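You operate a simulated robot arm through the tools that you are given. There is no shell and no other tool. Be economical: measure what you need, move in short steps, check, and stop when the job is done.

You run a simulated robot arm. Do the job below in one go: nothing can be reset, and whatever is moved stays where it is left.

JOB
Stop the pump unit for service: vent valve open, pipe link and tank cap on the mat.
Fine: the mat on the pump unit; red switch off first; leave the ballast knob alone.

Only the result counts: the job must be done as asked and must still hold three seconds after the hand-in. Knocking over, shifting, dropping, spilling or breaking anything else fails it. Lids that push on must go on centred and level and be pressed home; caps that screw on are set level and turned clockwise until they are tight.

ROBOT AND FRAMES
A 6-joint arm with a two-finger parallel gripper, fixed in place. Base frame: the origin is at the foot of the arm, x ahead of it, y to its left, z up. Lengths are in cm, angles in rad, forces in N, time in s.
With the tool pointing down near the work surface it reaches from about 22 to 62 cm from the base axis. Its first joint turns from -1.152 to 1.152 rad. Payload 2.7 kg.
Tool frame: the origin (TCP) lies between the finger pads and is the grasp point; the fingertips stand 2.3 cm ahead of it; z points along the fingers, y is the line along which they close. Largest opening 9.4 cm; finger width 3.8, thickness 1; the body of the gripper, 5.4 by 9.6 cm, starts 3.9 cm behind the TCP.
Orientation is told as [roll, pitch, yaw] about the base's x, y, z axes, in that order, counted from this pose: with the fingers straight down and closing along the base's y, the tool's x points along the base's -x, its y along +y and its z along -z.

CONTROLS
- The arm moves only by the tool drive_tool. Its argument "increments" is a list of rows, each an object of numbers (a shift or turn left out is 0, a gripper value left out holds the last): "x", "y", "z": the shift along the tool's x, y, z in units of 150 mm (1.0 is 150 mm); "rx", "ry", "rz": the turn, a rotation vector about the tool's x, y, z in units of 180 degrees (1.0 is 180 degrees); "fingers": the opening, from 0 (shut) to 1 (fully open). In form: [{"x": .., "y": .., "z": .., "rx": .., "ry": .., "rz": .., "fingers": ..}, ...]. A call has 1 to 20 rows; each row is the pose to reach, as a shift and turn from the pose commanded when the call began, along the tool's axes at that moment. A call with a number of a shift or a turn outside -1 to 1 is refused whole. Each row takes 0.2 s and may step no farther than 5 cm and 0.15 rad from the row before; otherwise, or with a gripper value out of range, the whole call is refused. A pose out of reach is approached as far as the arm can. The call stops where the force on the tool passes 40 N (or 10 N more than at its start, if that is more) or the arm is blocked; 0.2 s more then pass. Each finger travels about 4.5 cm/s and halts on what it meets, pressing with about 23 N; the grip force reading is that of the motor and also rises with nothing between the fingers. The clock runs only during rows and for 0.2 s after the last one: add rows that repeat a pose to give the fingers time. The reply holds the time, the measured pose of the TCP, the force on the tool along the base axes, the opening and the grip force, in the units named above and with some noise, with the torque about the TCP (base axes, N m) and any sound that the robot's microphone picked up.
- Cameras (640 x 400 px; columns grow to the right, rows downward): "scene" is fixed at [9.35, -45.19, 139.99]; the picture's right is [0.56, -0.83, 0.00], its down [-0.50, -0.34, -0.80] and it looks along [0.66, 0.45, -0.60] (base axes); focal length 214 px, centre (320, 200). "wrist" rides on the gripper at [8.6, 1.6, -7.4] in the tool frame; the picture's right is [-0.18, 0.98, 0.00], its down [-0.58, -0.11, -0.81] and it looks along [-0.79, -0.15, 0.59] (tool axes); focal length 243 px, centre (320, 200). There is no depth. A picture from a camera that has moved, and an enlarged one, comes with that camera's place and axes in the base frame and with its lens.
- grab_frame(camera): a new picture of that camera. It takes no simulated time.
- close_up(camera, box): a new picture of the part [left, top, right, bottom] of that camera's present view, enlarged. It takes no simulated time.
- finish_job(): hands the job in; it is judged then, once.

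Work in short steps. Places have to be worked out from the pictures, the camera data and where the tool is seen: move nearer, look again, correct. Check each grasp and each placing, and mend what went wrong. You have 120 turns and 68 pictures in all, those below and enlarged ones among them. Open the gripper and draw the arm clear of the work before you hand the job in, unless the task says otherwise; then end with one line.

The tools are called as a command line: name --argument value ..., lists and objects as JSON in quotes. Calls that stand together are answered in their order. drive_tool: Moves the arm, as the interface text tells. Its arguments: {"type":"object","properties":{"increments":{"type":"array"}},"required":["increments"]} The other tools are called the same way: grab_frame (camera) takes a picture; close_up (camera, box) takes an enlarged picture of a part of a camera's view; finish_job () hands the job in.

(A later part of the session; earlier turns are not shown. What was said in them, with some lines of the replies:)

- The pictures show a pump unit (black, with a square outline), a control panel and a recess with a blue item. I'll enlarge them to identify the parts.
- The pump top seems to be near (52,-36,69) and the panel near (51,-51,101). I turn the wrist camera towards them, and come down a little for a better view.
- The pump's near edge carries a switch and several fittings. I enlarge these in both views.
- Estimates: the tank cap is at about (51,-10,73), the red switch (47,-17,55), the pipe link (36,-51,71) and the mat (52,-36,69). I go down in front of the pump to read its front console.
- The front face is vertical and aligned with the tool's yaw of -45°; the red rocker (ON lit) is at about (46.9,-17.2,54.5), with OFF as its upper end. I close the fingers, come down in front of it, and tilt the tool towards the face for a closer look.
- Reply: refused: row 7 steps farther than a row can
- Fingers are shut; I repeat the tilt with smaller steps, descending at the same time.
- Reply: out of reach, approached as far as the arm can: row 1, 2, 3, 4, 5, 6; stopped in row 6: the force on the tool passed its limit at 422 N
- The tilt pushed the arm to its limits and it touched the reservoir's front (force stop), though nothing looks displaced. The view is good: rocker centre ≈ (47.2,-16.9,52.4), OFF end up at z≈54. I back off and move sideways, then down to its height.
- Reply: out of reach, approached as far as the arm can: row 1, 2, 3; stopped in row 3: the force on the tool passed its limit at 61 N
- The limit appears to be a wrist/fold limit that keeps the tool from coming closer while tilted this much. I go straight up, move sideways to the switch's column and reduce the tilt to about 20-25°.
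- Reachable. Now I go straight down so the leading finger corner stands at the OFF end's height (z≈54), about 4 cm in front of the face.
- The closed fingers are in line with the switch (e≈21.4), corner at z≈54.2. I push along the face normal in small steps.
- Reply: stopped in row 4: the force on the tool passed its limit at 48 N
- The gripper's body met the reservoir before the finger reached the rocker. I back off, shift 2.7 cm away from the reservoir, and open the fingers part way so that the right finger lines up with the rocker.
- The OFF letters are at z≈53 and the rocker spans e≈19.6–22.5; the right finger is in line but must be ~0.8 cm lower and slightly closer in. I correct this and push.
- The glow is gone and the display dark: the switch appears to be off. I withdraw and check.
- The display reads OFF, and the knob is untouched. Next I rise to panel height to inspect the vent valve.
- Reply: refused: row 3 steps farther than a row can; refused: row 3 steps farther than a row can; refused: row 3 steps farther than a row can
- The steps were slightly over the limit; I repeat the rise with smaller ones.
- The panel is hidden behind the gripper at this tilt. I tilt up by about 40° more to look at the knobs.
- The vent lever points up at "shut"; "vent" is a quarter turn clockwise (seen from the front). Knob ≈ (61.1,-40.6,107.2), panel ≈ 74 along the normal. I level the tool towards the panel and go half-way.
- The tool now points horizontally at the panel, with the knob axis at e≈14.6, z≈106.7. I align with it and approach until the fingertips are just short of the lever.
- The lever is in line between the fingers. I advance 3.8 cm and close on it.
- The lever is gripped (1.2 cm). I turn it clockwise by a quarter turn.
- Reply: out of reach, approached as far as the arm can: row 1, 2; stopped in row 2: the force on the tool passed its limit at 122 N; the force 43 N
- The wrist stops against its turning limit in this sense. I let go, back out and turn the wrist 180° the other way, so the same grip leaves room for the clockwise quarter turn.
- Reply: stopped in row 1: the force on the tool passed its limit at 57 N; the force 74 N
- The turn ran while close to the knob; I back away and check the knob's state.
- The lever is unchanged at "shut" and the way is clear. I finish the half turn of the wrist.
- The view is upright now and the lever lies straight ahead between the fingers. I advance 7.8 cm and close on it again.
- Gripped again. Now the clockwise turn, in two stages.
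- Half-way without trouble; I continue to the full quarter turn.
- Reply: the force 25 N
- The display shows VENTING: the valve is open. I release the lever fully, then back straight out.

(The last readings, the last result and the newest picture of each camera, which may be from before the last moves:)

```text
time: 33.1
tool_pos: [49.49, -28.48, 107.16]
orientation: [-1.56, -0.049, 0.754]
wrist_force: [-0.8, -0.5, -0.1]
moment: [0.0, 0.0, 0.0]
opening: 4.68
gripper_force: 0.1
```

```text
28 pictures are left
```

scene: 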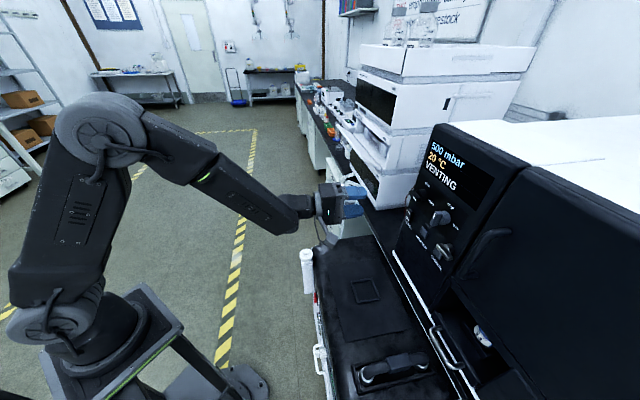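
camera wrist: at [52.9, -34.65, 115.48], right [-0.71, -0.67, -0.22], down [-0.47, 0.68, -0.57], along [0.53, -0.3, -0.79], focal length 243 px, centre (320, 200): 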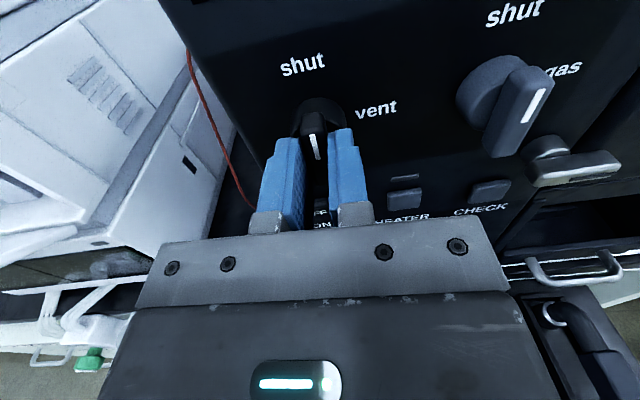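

Vent is open (500 mbar, venting). Now I swing the tool to point straight down for the pipe link and cap, staying in free space.

drive_tool --increments '[{"rx": -0.0257, "ry": 0.0257, "rz": 0.0257}, {"rx": -0.0513, "ry": 0.0513, "rz": 0.0513}, {"rx": -0.077, "ry": 0.077, "rz": 0.077}, {"rx": -0.1027, "ry": 0.1027, "rz": 0.1027}, {"rx": -0.1283, "ry": 0.1283, "rz": 0.1283}, {"rx": -0.154, "ry": 0.154, "rz": 0.154}, {"rx": -0.1797, "ry": 0.1797, "rz": 0.1797}, {"rx": -0.2053, "ry": 0.2053, "rz": 0.2053}, {"rx": -0.231, "ry": 0.231, "rz": 0.231}, {"rx": -0.2567, "ry": 0.2567, "rz": 0.2567}, {"rx": -0.2823, "ry": 0.2823, "rz": 0.2823}, {"rx": -0.308, "ry": 0.308, "rz": 0.308}, {"rx": -0.3337, "ry": 0.3337, "rz": 0.3337}, {"rx": -0.3593, "ry": 0.3593, "rz": 0.3593}, {"rx": -0.385, "ry": 0.385, "rz": 0.385, "fingers": 1}]'

```text
time: 36.3
tool_pos: [49.41, -28.27, 106.98]
orientation: [0.051, 0.012, -0.815]
wrist_force: [0.3, 0.1, -0.4]
moment: [-0.01, -0.02, 0.0]
opening: 8.22
gripper_force: 0.1
```

Tool is down again. I correct the small tilt and move sideways towards the pipe link.

drive_tool --increments '[{"x": 0, "y": -0.3, "z": 0.1, "rx": 0.0162, "ry": -0.0038, "rz": -0.0095}, {"x": 0, "y": -0.6, "z": 0.2, "rx": 0.0162, "ry": -0.0038, "rz": -0.0095}, {"x": 0, "y": -0.9, "z": 0.3, "rx": 0.0162, "ry": -0.0038, "rz": -0.0095}, {"x": 0, "y": -1.0, "z": 0.55, "rx": 0.0162, "ry": -0.0038, "rz": -0.0095}]'

drive_tool --increments '[{"y": -0.25, "z": 0.1}, {"y": -0.5, "z": 0.2}, {"y": -0.7, "z": 0.3}]'

grab_frame --camera "wrist"

```text
time: 37.3
tool_pos: [38.8, -38.33, 97.88]
orientation: [-0.002, -0.003, -0.785]
wrist_force: [0.0, 0.6, -0.5]
moment: [-0.01, -0.01, 0.0]
opening: 9.41
gripper_force: 0.1
```

```text
time: 38.1
tool_pos: [31.12, -45.63, 93.71]
orientation: [-0.003, -0.002, -0.786]
wrist_force: [-0.5, -0.2, -0.2]
moment: [0.06, -0.02, 0.03]
opening: 9.4
gripper_force: 0.0
```

```text
27 pictures are left
camera wrist: at [26.3, -38.46, 100.95], right [0.82, 0.57, 0.0], down [0.33, -0.49, 0.81], along [0.46, -0.67, -0.59], focal length 243 px, centre (320, 200)
```

wrist: 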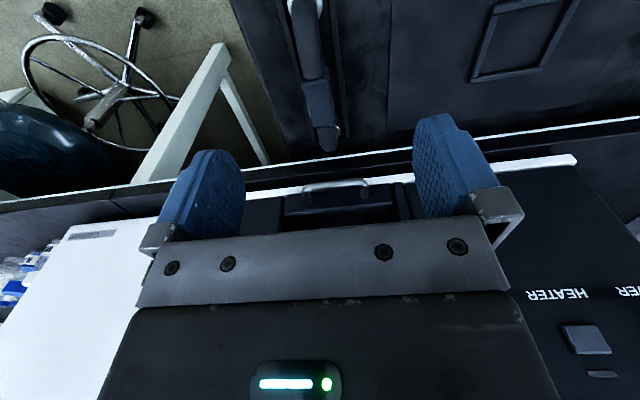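

The link's dark grip block is near (34.9,-51.3,76.5). I move above it with the fingers part open, then look again.

drive_tool --increments '[{"x": -0.15, "y": -0.045, "z": 0.15, "fingers": 0.65}, {"x": -0.3, "y": -0.089, "z": 0.35}, {"x": -0.447, "y": -0.089, "z": 0.6}]'

grab_frame --camera "wrist"

close_up --camera "scene" --box '[330, 290, 470, 400]'

```text
time: 38.9
tool_pos: [35.07, -51.32, 84.46]
orientation: [-0.002, -0.004, -0.785]
wrist_force: [0.6, 0.2, 0.2]
moment: [0.02, 0.0, -0.01]
opening: 6.09
gripper_force: 0.1
```

```text
26 pictures are left
camera wrist: at [30.23, -44.11, 91.84], right [0.83, 0.56, 0.0], down [0.33, -0.49, 0.81], along [0.46, -0.67, -0.59], focal length 243 px, centre (320, 200)
```

wrist: 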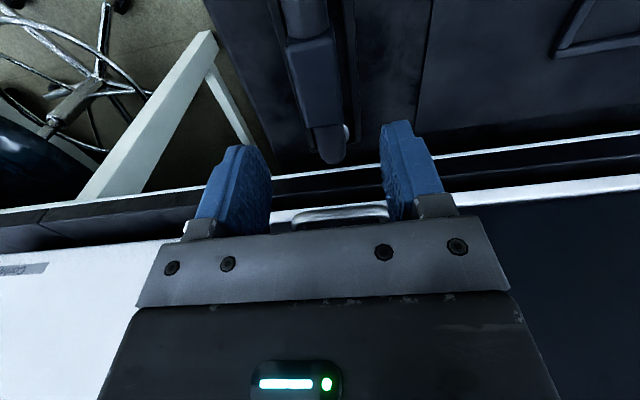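

```text
3.64 times, centred on (400, 345) of scene
camera zoom: at [9.34, -45.19, 139.99], right [0.56, -0.83, 0.0], down [-0.5, -0.34, -0.8], along [0.66, 0.45, -0.6], focal length 780 px, centre (29, -327)
```

zoom: 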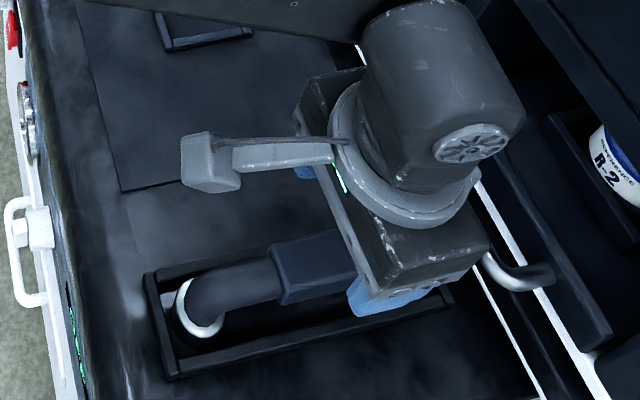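

The block's top is near (34.6,-51.2,77). I descend with a small correction so the pads straddle it, then close.

drive_tool --increments '[{"x": 0.027, "y": -0.02, "z": 0.2}, {"x": 0.027, "y": -0.02, "z": 0.4}, {"x": 0.027, "y": -0.02, "z": 0.52}, {"x": 0.027, "y": -0.02, "z": 0.6}, {"x": 0.027, "y": -0.02, "z": 0.6, "fingers": 0.1}, {"x": 0.027, "y": -0.02, "z": 0.6}, {"x": 0.027, "y": -0.02, "z": 0.6}, {"x": 0.027, "y": -0.02, "z": 0.6}]'

grab_frame --camera "wrist"

close_up --camera "scene" --box '[330, 270, 470, 400]'

```text
time: 40.7
tool_pos: [34.58, -51.36, 75.58]
orientation: [0.0, -0.002, -0.787]
wrist_force: [0.0, -1.3, 0.7]
moment: [-0.04, -0.08, 0.0]
opening: 2.78
gripper_force: 23.1
```

```text
24 pictures are left
camera wrist: at [29.75, -44.1, 82.88], right [0.83, 0.56, 0.0], down [0.33, -0.49, 0.81], along [0.46, -0.67, -0.59], focal length 243 px, centre (320, 200)
```

wrist: 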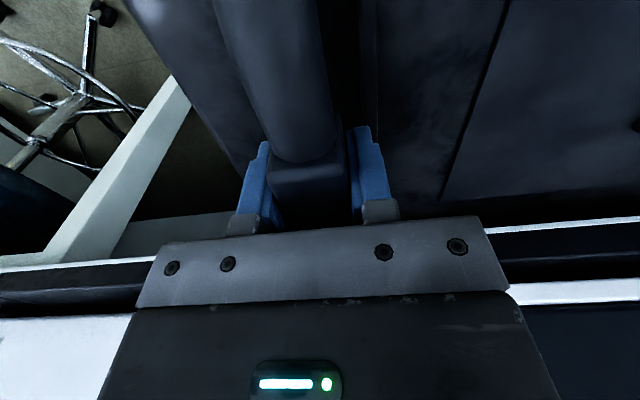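

```text
3.08 times, centred on (400, 335) of scene
camera zoom: at [9.35, -45.2, 139.99], right [0.56, -0.83, 0.0], down [-0.5, -0.34, -0.8], along [0.66, 0.45, -0.6], focal length 660 px, centre (74, -215)
```

zoom: 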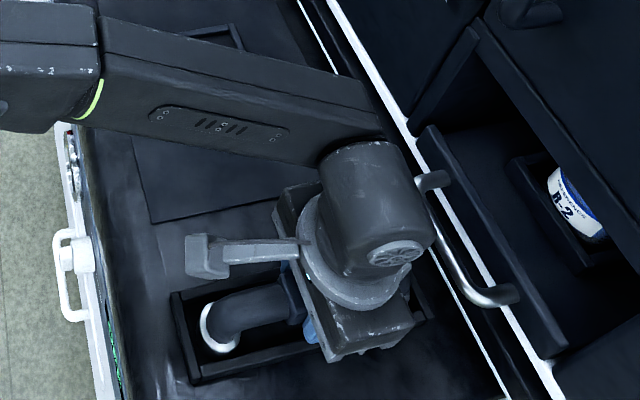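

Gripped at 2.8 cm. Before lifting, I check the pressure on the display.

close_up --camera "scene" --box '[400, 120, 500, 220]'

```text
4.00 times, centred on (450, 170) of scene
camera zoom: at [9.35, -45.2, 139.99], right [0.56, -0.83, 0.0], down [-0.5, -0.34, -0.8], along [0.66, 0.45, -0.6], focal length 858 px, centre (-200, 320)
```

zoom: 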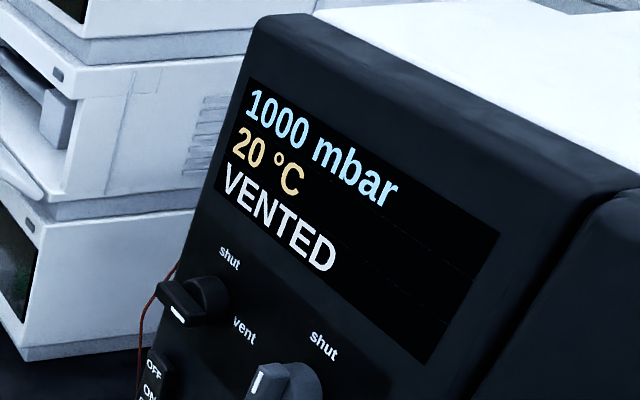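

VENTED at 1000 mbar, so the link can come off. I lift it straight up.

drive_tool --increments '[{"z": -0.05}, {"z": -0.1}, {"z": -0.2}, {"z": -0.4}, {"z": -0.6}, {"z": -0.75}]'

grab_frame --camera "wrist"

grab_frame --camera "scene"

```text
time: 42.1
tool_pos: [34.69, -51.44, 86.88]
orientation: [-0.002, -0.001, -0.786]
wrist_force: [0.1, 0.6, -2.9]
moment: [-0.03, -0.02, 0.05]
opening: 2.81
gripper_force: 23.1
```

```text
21 pictures are left
camera wrist: at [29.78, -44.13, 94.26], right [0.83, 0.56, 0.0], down [0.33, -0.49, 0.81], along [0.46, -0.67, -0.59], focal length 243 px, centre (320, 200)
```

wrist: 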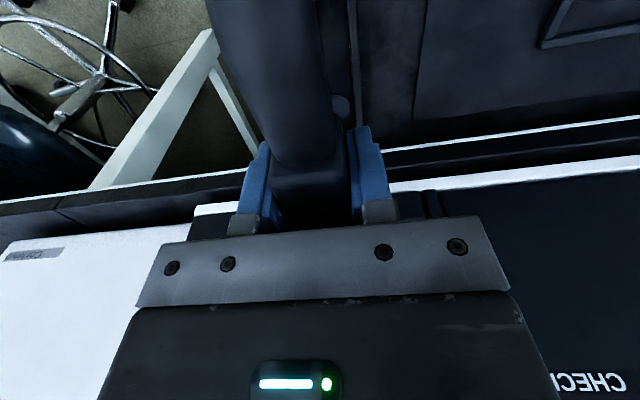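

```text
20 pictures are left
```

scene: 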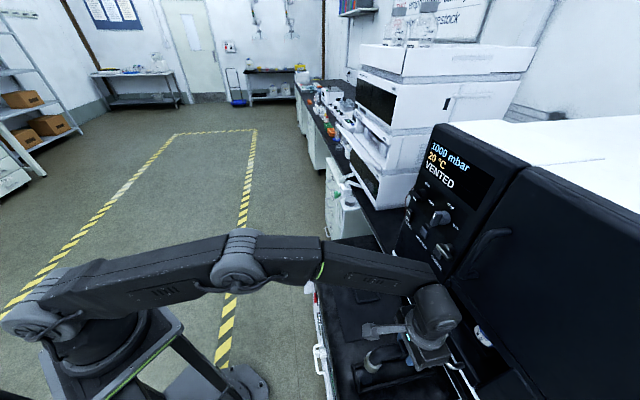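

The link is free (≈3 N). The mat covers about e∈[-3,22.7], d∈[50.6,72] (axes along/normal to the unit's front) with the square outline at e 6.5–15.5. I carry the link to e≈1.5 and lower it to just above the surface.

drive_tool --increments '[{"y": 0.25}, {"x": -0.01, "y": 0.5}, {"x": -0.01, "y": 0.75}, {"x": -0.01, "y": 0.889}, {"x": -0.01, "y": 0.889, "z": 0.25}, {"x": -0.01, "y": 0.889, "z": 0.45}]'

grab_frame --camera "scene"

grab_frame --camera "wrist"

```text
time: 43.5
tool_pos: [44.13, -42.02, 79.82]
orientation: [-0.002, 0.0, -0.786]
wrist_force: [0.1, 0.8, -2.3]
moment: [-0.05, 0.0, -0.01]
opening: 2.79
gripper_force: 22.8
```

```text
19 pictures are left
```

scene: 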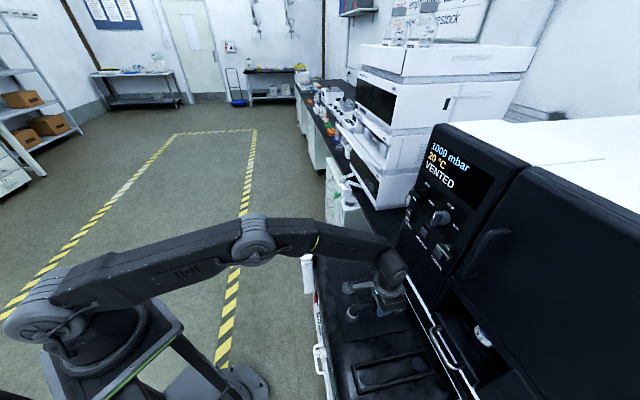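

```text
18 pictures are left
camera wrist: at [39.35, -34.79, 87.28], right [0.83, 0.56, 0.0], down [0.33, -0.49, 0.81], along [0.46, -0.67, -0.59], focal length 243 px, centre (320, 200)
```

wrist: 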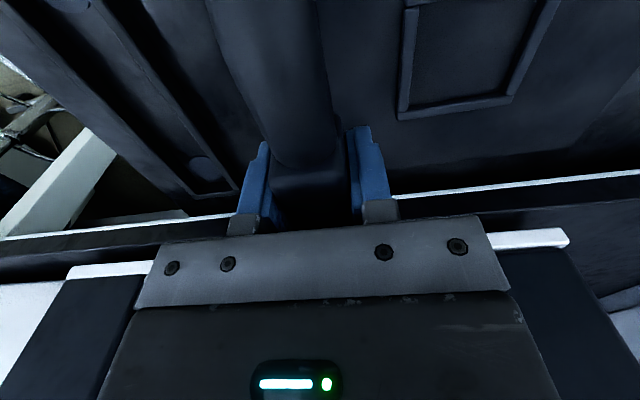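

I check the held link against the mat before setting it down.

close_up --camera "scene" --box '[300, 240, 460, 390]'

```text
2.67 times, centred on (380, 315) of scene
camera zoom: at [9.35, -45.2, 139.99], right [0.56, -0.83, 0.0], down [-0.5, -0.34, -0.8], along [0.66, 0.45, -0.6], focal length 572 px, centre (160, -107)
```

zoom: 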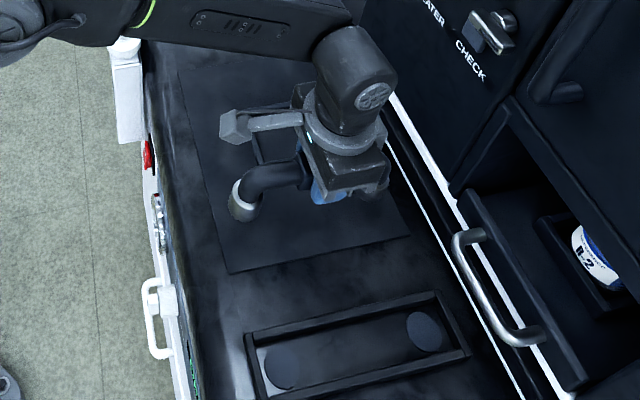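

Position is good; the feet are about 2.5 cm above the mat. I lower gently.

drive_tool --increments '[{"z": 0.06}, {"z": 0.1}, {"z": 0.12}, {"z": 0.133}]'

drive_tool --increments '[{"z": 0.012}, {"z": 0.024}]'

```text
time: 44.5
tool_pos: [44.2, -42.06, 78.01]
orientation: [-0.001, -0.001, -0.785]
wrist_force: [0.3, -0.5, -2.2]
moment: [0.01, -0.02, -0.02]
opening: 2.79
gripper_force: 23.1
```

```text
time: 45.1
tool_pos: [44.19, -42.09, 77.67]
orientation: [-0.002, -0.001, -0.786]
wrist_force: [0.3, 0.3, -3.1]
moment: [-0.02, 0.01, 0.03]
opening: 2.79
gripper_force: 23.0
```

drive_tool --increments '[{"z": 0.015}, {"z": 0.03}, {"z": 0.04}]'

```text
time: 45.9
tool_pos: [44.2, -42.03, 77.08]
orientation: [-0.002, -0.002, -0.785]
wrist_force: [-0.5, -0.8, -3.2]
moment: [-0.01, -0.01, 0.0]
opening: 2.81
gripper_force: 22.8
```

No contact yet; I continue in small steps.

drive_tool --increments '[{"z": 0.015}, {"z": 0.03}, {"z": 0.04}]'

drive_tool --increments '[{"z": 0.012}, {"z": 0.024}]'

```text
time: 46.7
tool_pos: [44.19, -42.08, 76.6]
orientation: [-0.002, -0.004, -0.785]
wrist_force: [-1.5, 0.7, 8.2]
moment: [-0.5, -0.6, -0.02]
opening: 2.77
gripper_force: 22.7
```

```text
time: 47.3
tool_pos: [44.21, -42.01, 76.15]
orientation: [-0.002, -0.002, -0.785]
wrist_force: [-2.9, 1.3, 8.3]
moment: [-0.47, -0.54, -0.02]
opening: 2.81
gripper_force: 23.6
```

Contact (≈11 N change) with some moment, so one foot touched first. I look before going on.

close_up --camera "scene" --box '[320, 260, 420, 350]'

```text
4.44 times, centred on (370, 305) of scene
camera zoom: at [9.33, -45.18, 140.0], right [0.56, -0.83, 0.0], down [-0.5, -0.34, -0.8], along [0.66, 0.45, -0.6], focal length 953 px, centre (98, -267)
```

zoom: 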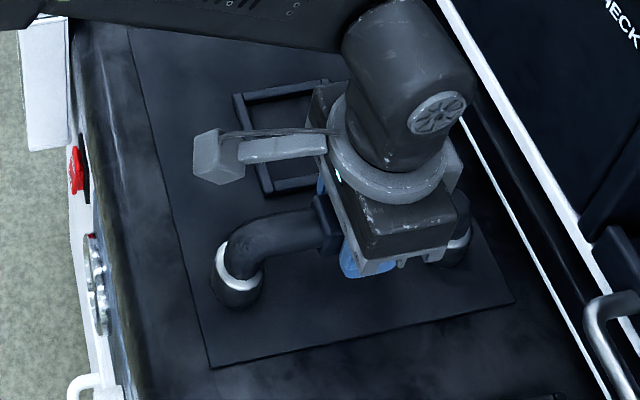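

Both feet are about on the mat, well inside its edges. I lower slightly further to bring both into contact.

drive_tool --increments '[{"z": 0.008}, {"z": 0.016}]'

```text
time: 47.9
tool_pos: [44.34, -42.06, 75.8]
orientation: [-0.003, -0.003, -0.785]
wrist_force: [-3.9, 1.2, 8.6]
moment: [-0.46, -0.54, -0.15]
opening: 2.78
gripper_force: 22.9
```

The force is steady at ~11 N through the far foot; both feet appear to lie on the surface by projection. I release by a small opening and check that it stands.

drive_tool --increments '[{"fingers": 0.33}, {"fingers": 0.36}, {"fingers": 0.4}, {"fingers": 0.5}, {"fingers": 0.5}]'

close_up --camera "scene" --box '[320, 260, 420, 350]'

```text
time: 49.1
tool_pos: [44.23, -41.98, 75.9]
orientation: [-0.003, -0.001, -0.786]
wrist_force: [-0.5, 0.5, 0.7]
moment: [0.0, 0.03, 0.0]
opening: 4.69
gripper_force: 0.1
```

```text
4.44 times, centred on (370, 305) of scene
camera zoom: at [9.35, -45.19, 139.99], right [0.56, -0.83, 0.0], down [-0.5, -0.34, -0.8], along [0.66, 0.45, -0.6], focal length 953 px, centre (98, -267)
```

zoom: 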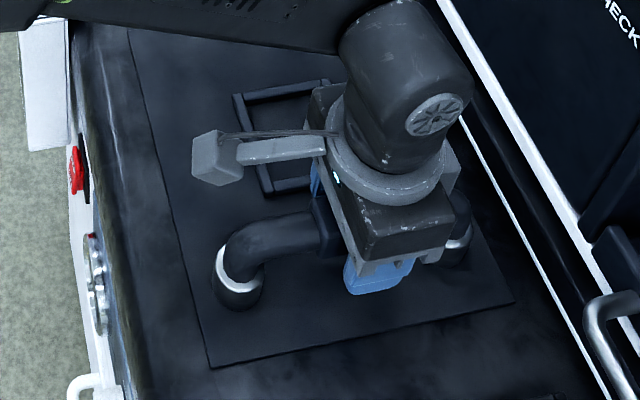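

The link stands on the mat. I rise straight up and move over towards the tank cap.

drive_tool --increments '[{"z": -0.25}, {"z": -0.55}, {"z": -0.85}, {"x": 0.2, "y": 0.22, "z": -1.0}, {"x": 0.4, "y": 0.44, "z": -1.0}, {"x": 0.6, "y": 0.66, "z": -1.0}, {"x": 0.8, "y": 0.88, "z": -1.0}]'

drive_tool --increments '[{"x": 0.13, "y": 0.3, "fingers": 0.75}, {"x": 0.26, "y": 0.6}, {"x": 0.38, "y": 0.9}]'

grab_frame --camera "wrist"

```text
time: 50.7
tool_pos: [45.07, -24.14, 90.71]
orientation: [-0.001, -0.001, -0.785]
wrist_force: [0.8, 0.7, -0.5]
moment: [-0.04, -0.01, -0.01]
opening: 4.69
gripper_force: 0.0
```

```text
time: 51.5
tool_pos: [50.64, -10.89, 90.86]
orientation: [-0.002, -0.002, -0.786]
wrist_force: [0.5, 0.0, 0.5]
moment: [0.02, 0.01, -0.01]
opening: 7.02
gripper_force: 0.1
```

```text
14 pictures are left
camera wrist: at [45.72, -3.58, 98.32], right [0.83, 0.56, 0.0], down [0.33, -0.49, 0.81], along [0.46, -0.67, -0.59], focal length 243 px, centre (320, 200)
```

wrist: 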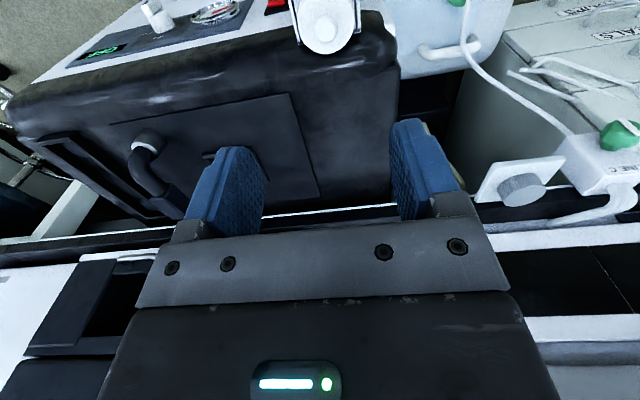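

The cap is near (51.1,-10.4,74). I enlarge it to see its shape.

close_up --camera "wrist" --box '[270, 0, 390, 75]'

close_up --camera "scene" --box '[285, 235, 345, 305]'

```text
5.33 times, centred on (330, 38) of wrist
camera zoom: at [45.72, -3.58, 98.32], right [0.83, 0.56, 0.0], down [0.33, -0.49, 0.81], along [0.46, -0.67, -0.59], focal length 1294 px, centre (267, 1067)
```

zoom: 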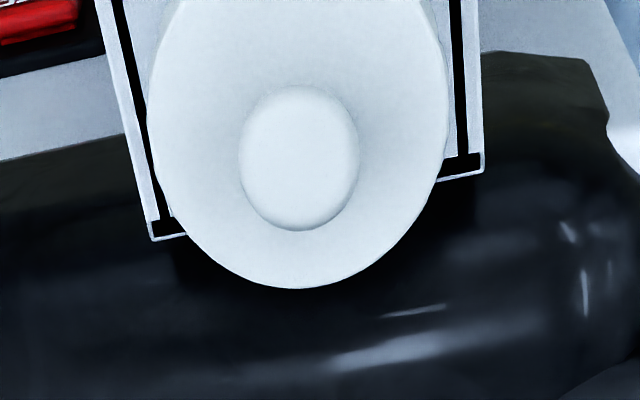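

```text
5.71 times, centred on (315, 270) of scene
camera zoom: at [9.34, -45.2, 139.99], right [0.56, -0.83, 0.0], down [-0.5, -0.34, -0.8], along [0.66, 0.45, -0.6], focal length 1226 px, centre (349, -200)
```

zoom: 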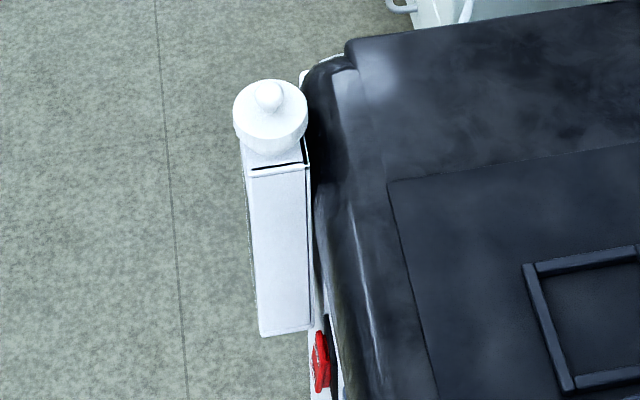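

The cap is a smooth disc (≈4.9 cm) with a small knob, top at about (51.0,-10.2,74.4). I align above it and descend until the fingertips are beside the disc, keeping above the box top.

drive_tool --increments '[{"x": 0.013, "y": 0.05, "z": 0.25}, {"x": 0.013, "y": 0.05, "z": 0.5}, {"x": 0.013, "y": 0.05, "z": 0.75}, {"x": 0.013, "y": 0.05, "z": 0.9}]'

grab_frame --camera "wrist"

```text
time: 52.5
tool_pos: [50.92, -10.12, 77.14]
orientation: [-0.002, -0.002, -0.785]
wrist_force: [-0.3, -0.8, -0.2]
moment: [-0.01, 0.0, 0.0]
opening: 7.08
gripper_force: 0.0
```

```text
11 pictures are left
camera wrist: at [46.08, -2.83, 84.54], right [0.83, 0.56, 0.0], down [0.33, -0.49, 0.81], along [0.46, -0.67, -0.59], focal length 243 px, centre (320, 200)
```

wrist: 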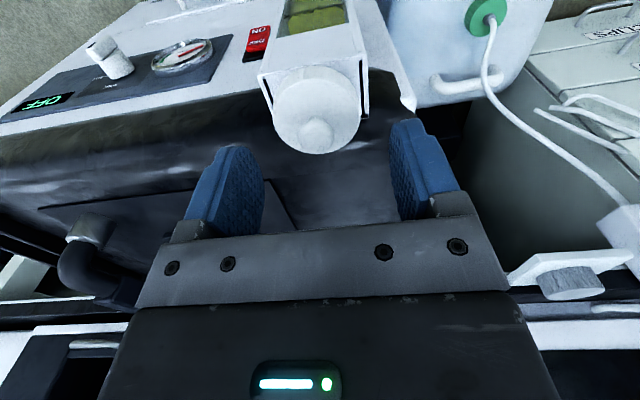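

The knob is centred under the tool (50.9,-10.2). I descend 3 cm and close on the disc's side.

drive_tool --increments '[{"z": 0.08}, {"z": 0.15}, {"z": 0.203}, {"z": 0.203, "fingers": 0.3}, {"z": 0.203}, {"z": 0.203}, {"z": 0.203}]'

grab_frame --camera "wrist"

```text
time: 54.1
tool_pos: [50.89, -10.24, 74.14]
orientation: [-0.003, -0.001, -0.786]
wrist_force: [-0.6, -0.7, 0.0]
moment: [0.02, -0.01, -0.02]
opening: 4.98
gripper_force: 23.4
heard: snap
```

```text
10 pictures are left
camera wrist: at [46.02, -2.84, 81.59], right [0.83, 0.56, 0.0], down [0.33, -0.49, 0.81], along [0.46, -0.67, -0.59], focal length 243 px, centre (320, 200)
```

wrist: 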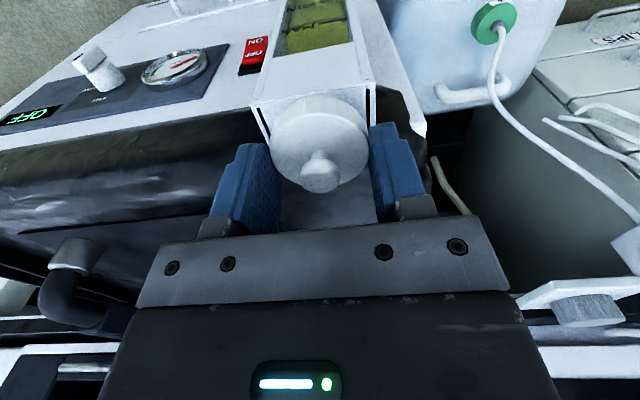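

Gripped at 4.98 cm, and a "snap" was heard: a snap-on cap coming loose, it seems. I pull straight up gently.

drive_tool --increments '[{"z": -0.03}, {"z": -0.06}, {"z": -0.12}, {"z": -0.25}, {"z": -0.45}]'

grab_frame --camera "wrist"

```text
time: 55.3
tool_pos: [51.03, -9.93, 81.05]
orientation: [-0.002, -0.002, -0.785]
wrist_force: [-0.3, -0.4, 0.1]
moment: [0.0, 0.03, 0.02]
opening: 4.96
gripper_force: 23.5
```

```text
9 pictures are left
camera wrist: at [46.06, -2.67, 88.47], right [0.83, 0.56, 0.0], down [0.33, -0.49, 0.81], along [0.46, -0.67, -0.59], focal length 243 px, centre (320, 200)
```

wrist: 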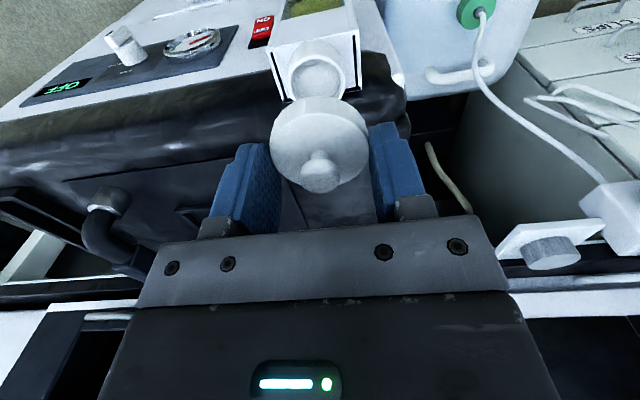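

The cap is off. I carry it to a free part of the mat, in front of the square (e≈16, d≈54.4), and lower to a few cm above it.

drive_tool --increments '[{"z": -0.15}, {"x": -0.2, "y": -0.22, "z": -0.2}, {"x": -0.4, "y": -0.44, "z": -0.2}, {"x": -0.6, "y": -0.66, "z": -0.2}, {"x": -0.753, "y": -0.873, "z": -0.2}, {"x": -0.753, "y": -0.873, "z": 0.1}, {"x": -0.753, "y": -0.873, "z": 0.35}]'

close_up --camera "scene" --box '[300, 220, 440, 350]'

```text
time: 56.9
tool_pos: [49.74, -27.48, 75.67]
orientation: [-0.002, -0.005, -0.786]
wrist_force: [0.1, 0.7, -0.5]
moment: [0.02, 0.0, 0.0]
opening: 4.96
gripper_force: 22.4
```

```text
3.08 times, centred on (370, 285) of scene
camera zoom: at [9.34, -45.2, 139.99], right [0.56, -0.83, 0.0], down [-0.5, -0.34, -0.8], along [0.66, 0.45, -0.6], focal length 660 px, centre (166, -62)
```

zoom: 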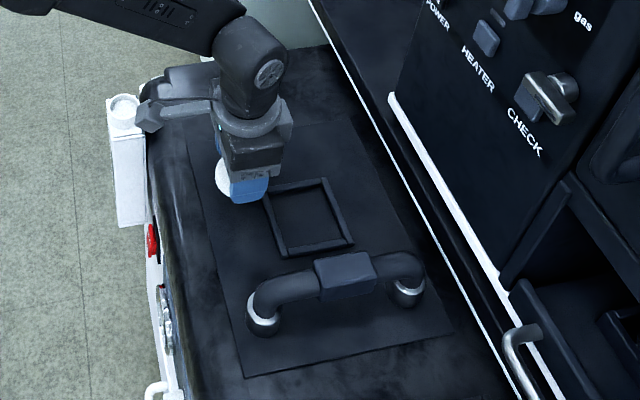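

The link stands well on the mat and the cap is over a free area. I lower it in small steps until contact.

drive_tool --increments '[{"z": 0.04}, {"z": 0.08}, {"z": 0.11}]'

drive_tool --increments '[{"z": 0.015}, {"z": 0.03}]'

```text
time: 57.7
tool_pos: [49.63, -27.3, 74.07]
orientation: [-0.002, -0.002, -0.787]
wrist_force: [-0.2, 0.1, -0.4]
moment: [-0.01, 0.0, 0.0]
opening: 4.97
gripper_force: 23.2
```

```text
time: 58.3
tool_pos: [49.7, -27.32, 73.67]
orientation: [-0.002, -0.001, -0.784]
wrist_force: [0.3, -0.2, 0.5]
moment: [-0.01, -0.01, -0.01]
opening: 4.97
gripper_force: 23.2
```

drive_tool --increments '[{"z": 0.015}, {"z": 0.03}, {"z": 0.04}]'

drive_tool --increments '[{"z": 0.015}, {"z": 0.03}]'

```text
time: 59.1
tool_pos: [49.67, -27.26, 73.29]
orientation: [0.001, -0.007, -0.784]
wrist_force: [-8.4, 2.9, 26.1]
moment: [0.06, 0.17, 0.02]
opening: 4.97
gripper_force: 23.5
```

```text
time: 59.7
tool_pos: [49.83, -27.32, 72.89]
orientation: [0.001, -0.009, -0.786]
wrist_force: [0.4, -0.7, 25.8]
moment: [0.0, 0.04, -0.01]
opening: 4.93
gripper_force: 23.0
```

The cap has reached the mat (26 N). I release and rise straight up.

drive_tool --increments '[{"z": -0.01}, {"z": -0.01, "fingers": 0.6}, {"z": -0.01, "fingers": 0.7}, {"z": -0.01, "fingers": 0.7}]'

drive_tool --increments '[{"z": -0.1}, {"z": -0.35}, {"z": -0.65}, {"z": -0.95}, {"x": 0.3, "z": -1}, {"x": 0.6, "z": -1}]'

grab_frame --camera "scene"

close_up --camera "scene" --box '[300, 230, 440, 360]'

```text
time: 60.7
tool_pos: [49.65, -27.34, 72.75]
orientation: [-0.002, 0.001, -0.785]
wrist_force: [-0.3, 0.0, 0.3]
moment: [0.02, 0.01, -0.02]
opening: 6.57
gripper_force: 0.1
```

```text
time: 62.1
tool_pos: [43.22, -20.9, 87.8]
orientation: [-0.001, -0.004, -0.784]
wrist_force: [0.1, -0.5, 0.0]
moment: [-0.02, 0.0, -0.04]
opening: 6.6
gripper_force: 0.1
```

```text
7 pictures are left
```

scene: 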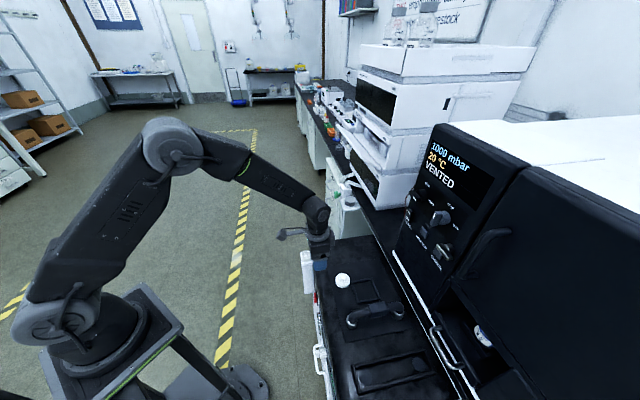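

```text
3.08 times, centred on (370, 295) of scene
camera zoom: at [9.35, -45.2, 139.99], right [0.56, -0.83, 0.0], down [-0.5, -0.34, -0.8], along [0.66, 0.45, -0.6], focal length 660 px, centre (166, -92)
```

zoom: 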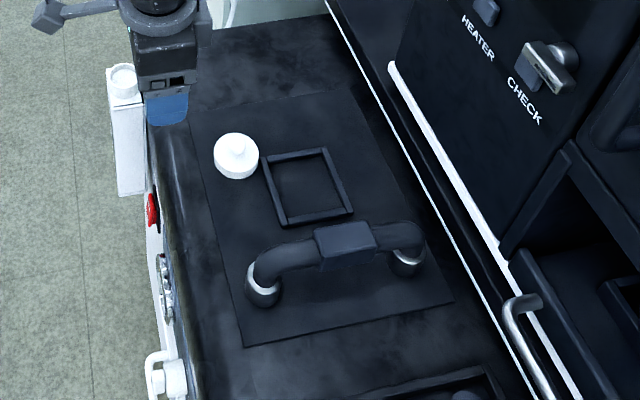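

Cap and link both rest on the mat, and the unit shows VENTED. I draw the arm further clear and take a last check of the panel.

drive_tool --increments '[{"x": 0.2, "z": -0.25}, {"x": 0.35, "z": -0.5}, {"x": 0.5, "z": -0.75}, {"x": 0.5, "z": -0.95}]'

close_up --camera "scene" --box '[300, 130, 500, 350]'

grab_frame --camera "wrist"

```text
time: 63.1
tool_pos: [38.09, -15.51, 102.06]
orientation: [-0.003, 0.001, -0.784]
wrist_force: [0.3, 0.7, -0.2]
moment: [0.0, 0.0, 0.01]
opening: 6.57
gripper_force: 0.1
```

```text
1.82 times, centred on (400, 240) of scene
camera zoom: at [9.35, -45.19, 139.99], right [0.56, -0.83, 0.0], down [-0.5, -0.34, -0.8], along [0.66, 0.45, -0.6], focal length 390 px, centre (174, 127)
```

zoom: 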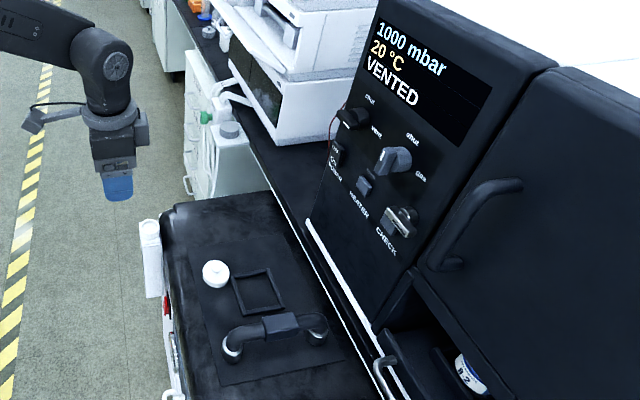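

```text
4 pictures are left
camera wrist: at [33.17, -8.14, 109.41], right [0.83, 0.56, 0.0], down [0.34, -0.49, 0.81], along [0.45, -0.67, -0.59], focal length 243 px, centre (320, 200)
```

wrist: 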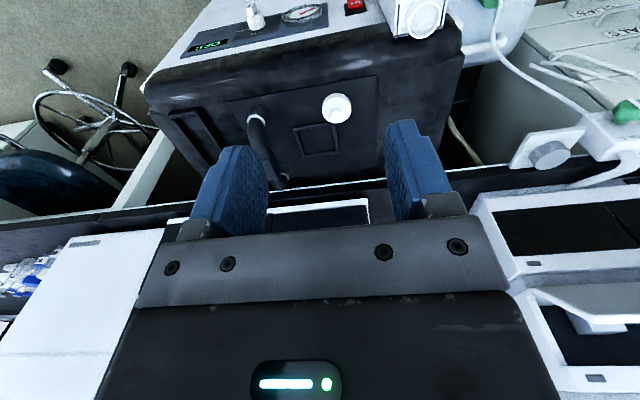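

Everything is in place: pump off, valve at vent, link and cap on the mat, ballast knob untouched, and the arm clear and open. I hand the job in.

finish_job

```text
The job is handed in.
```

The pump unit is stopped for service: red switch off first, vent valve open (display shows VENTED, 1000 mbar), pipe link and tank cap on the pump unit's mat, ballast knob untouched; on the way the tool hit the oil reservoir hard (force stop at 422 N), with no visible damage or shift.
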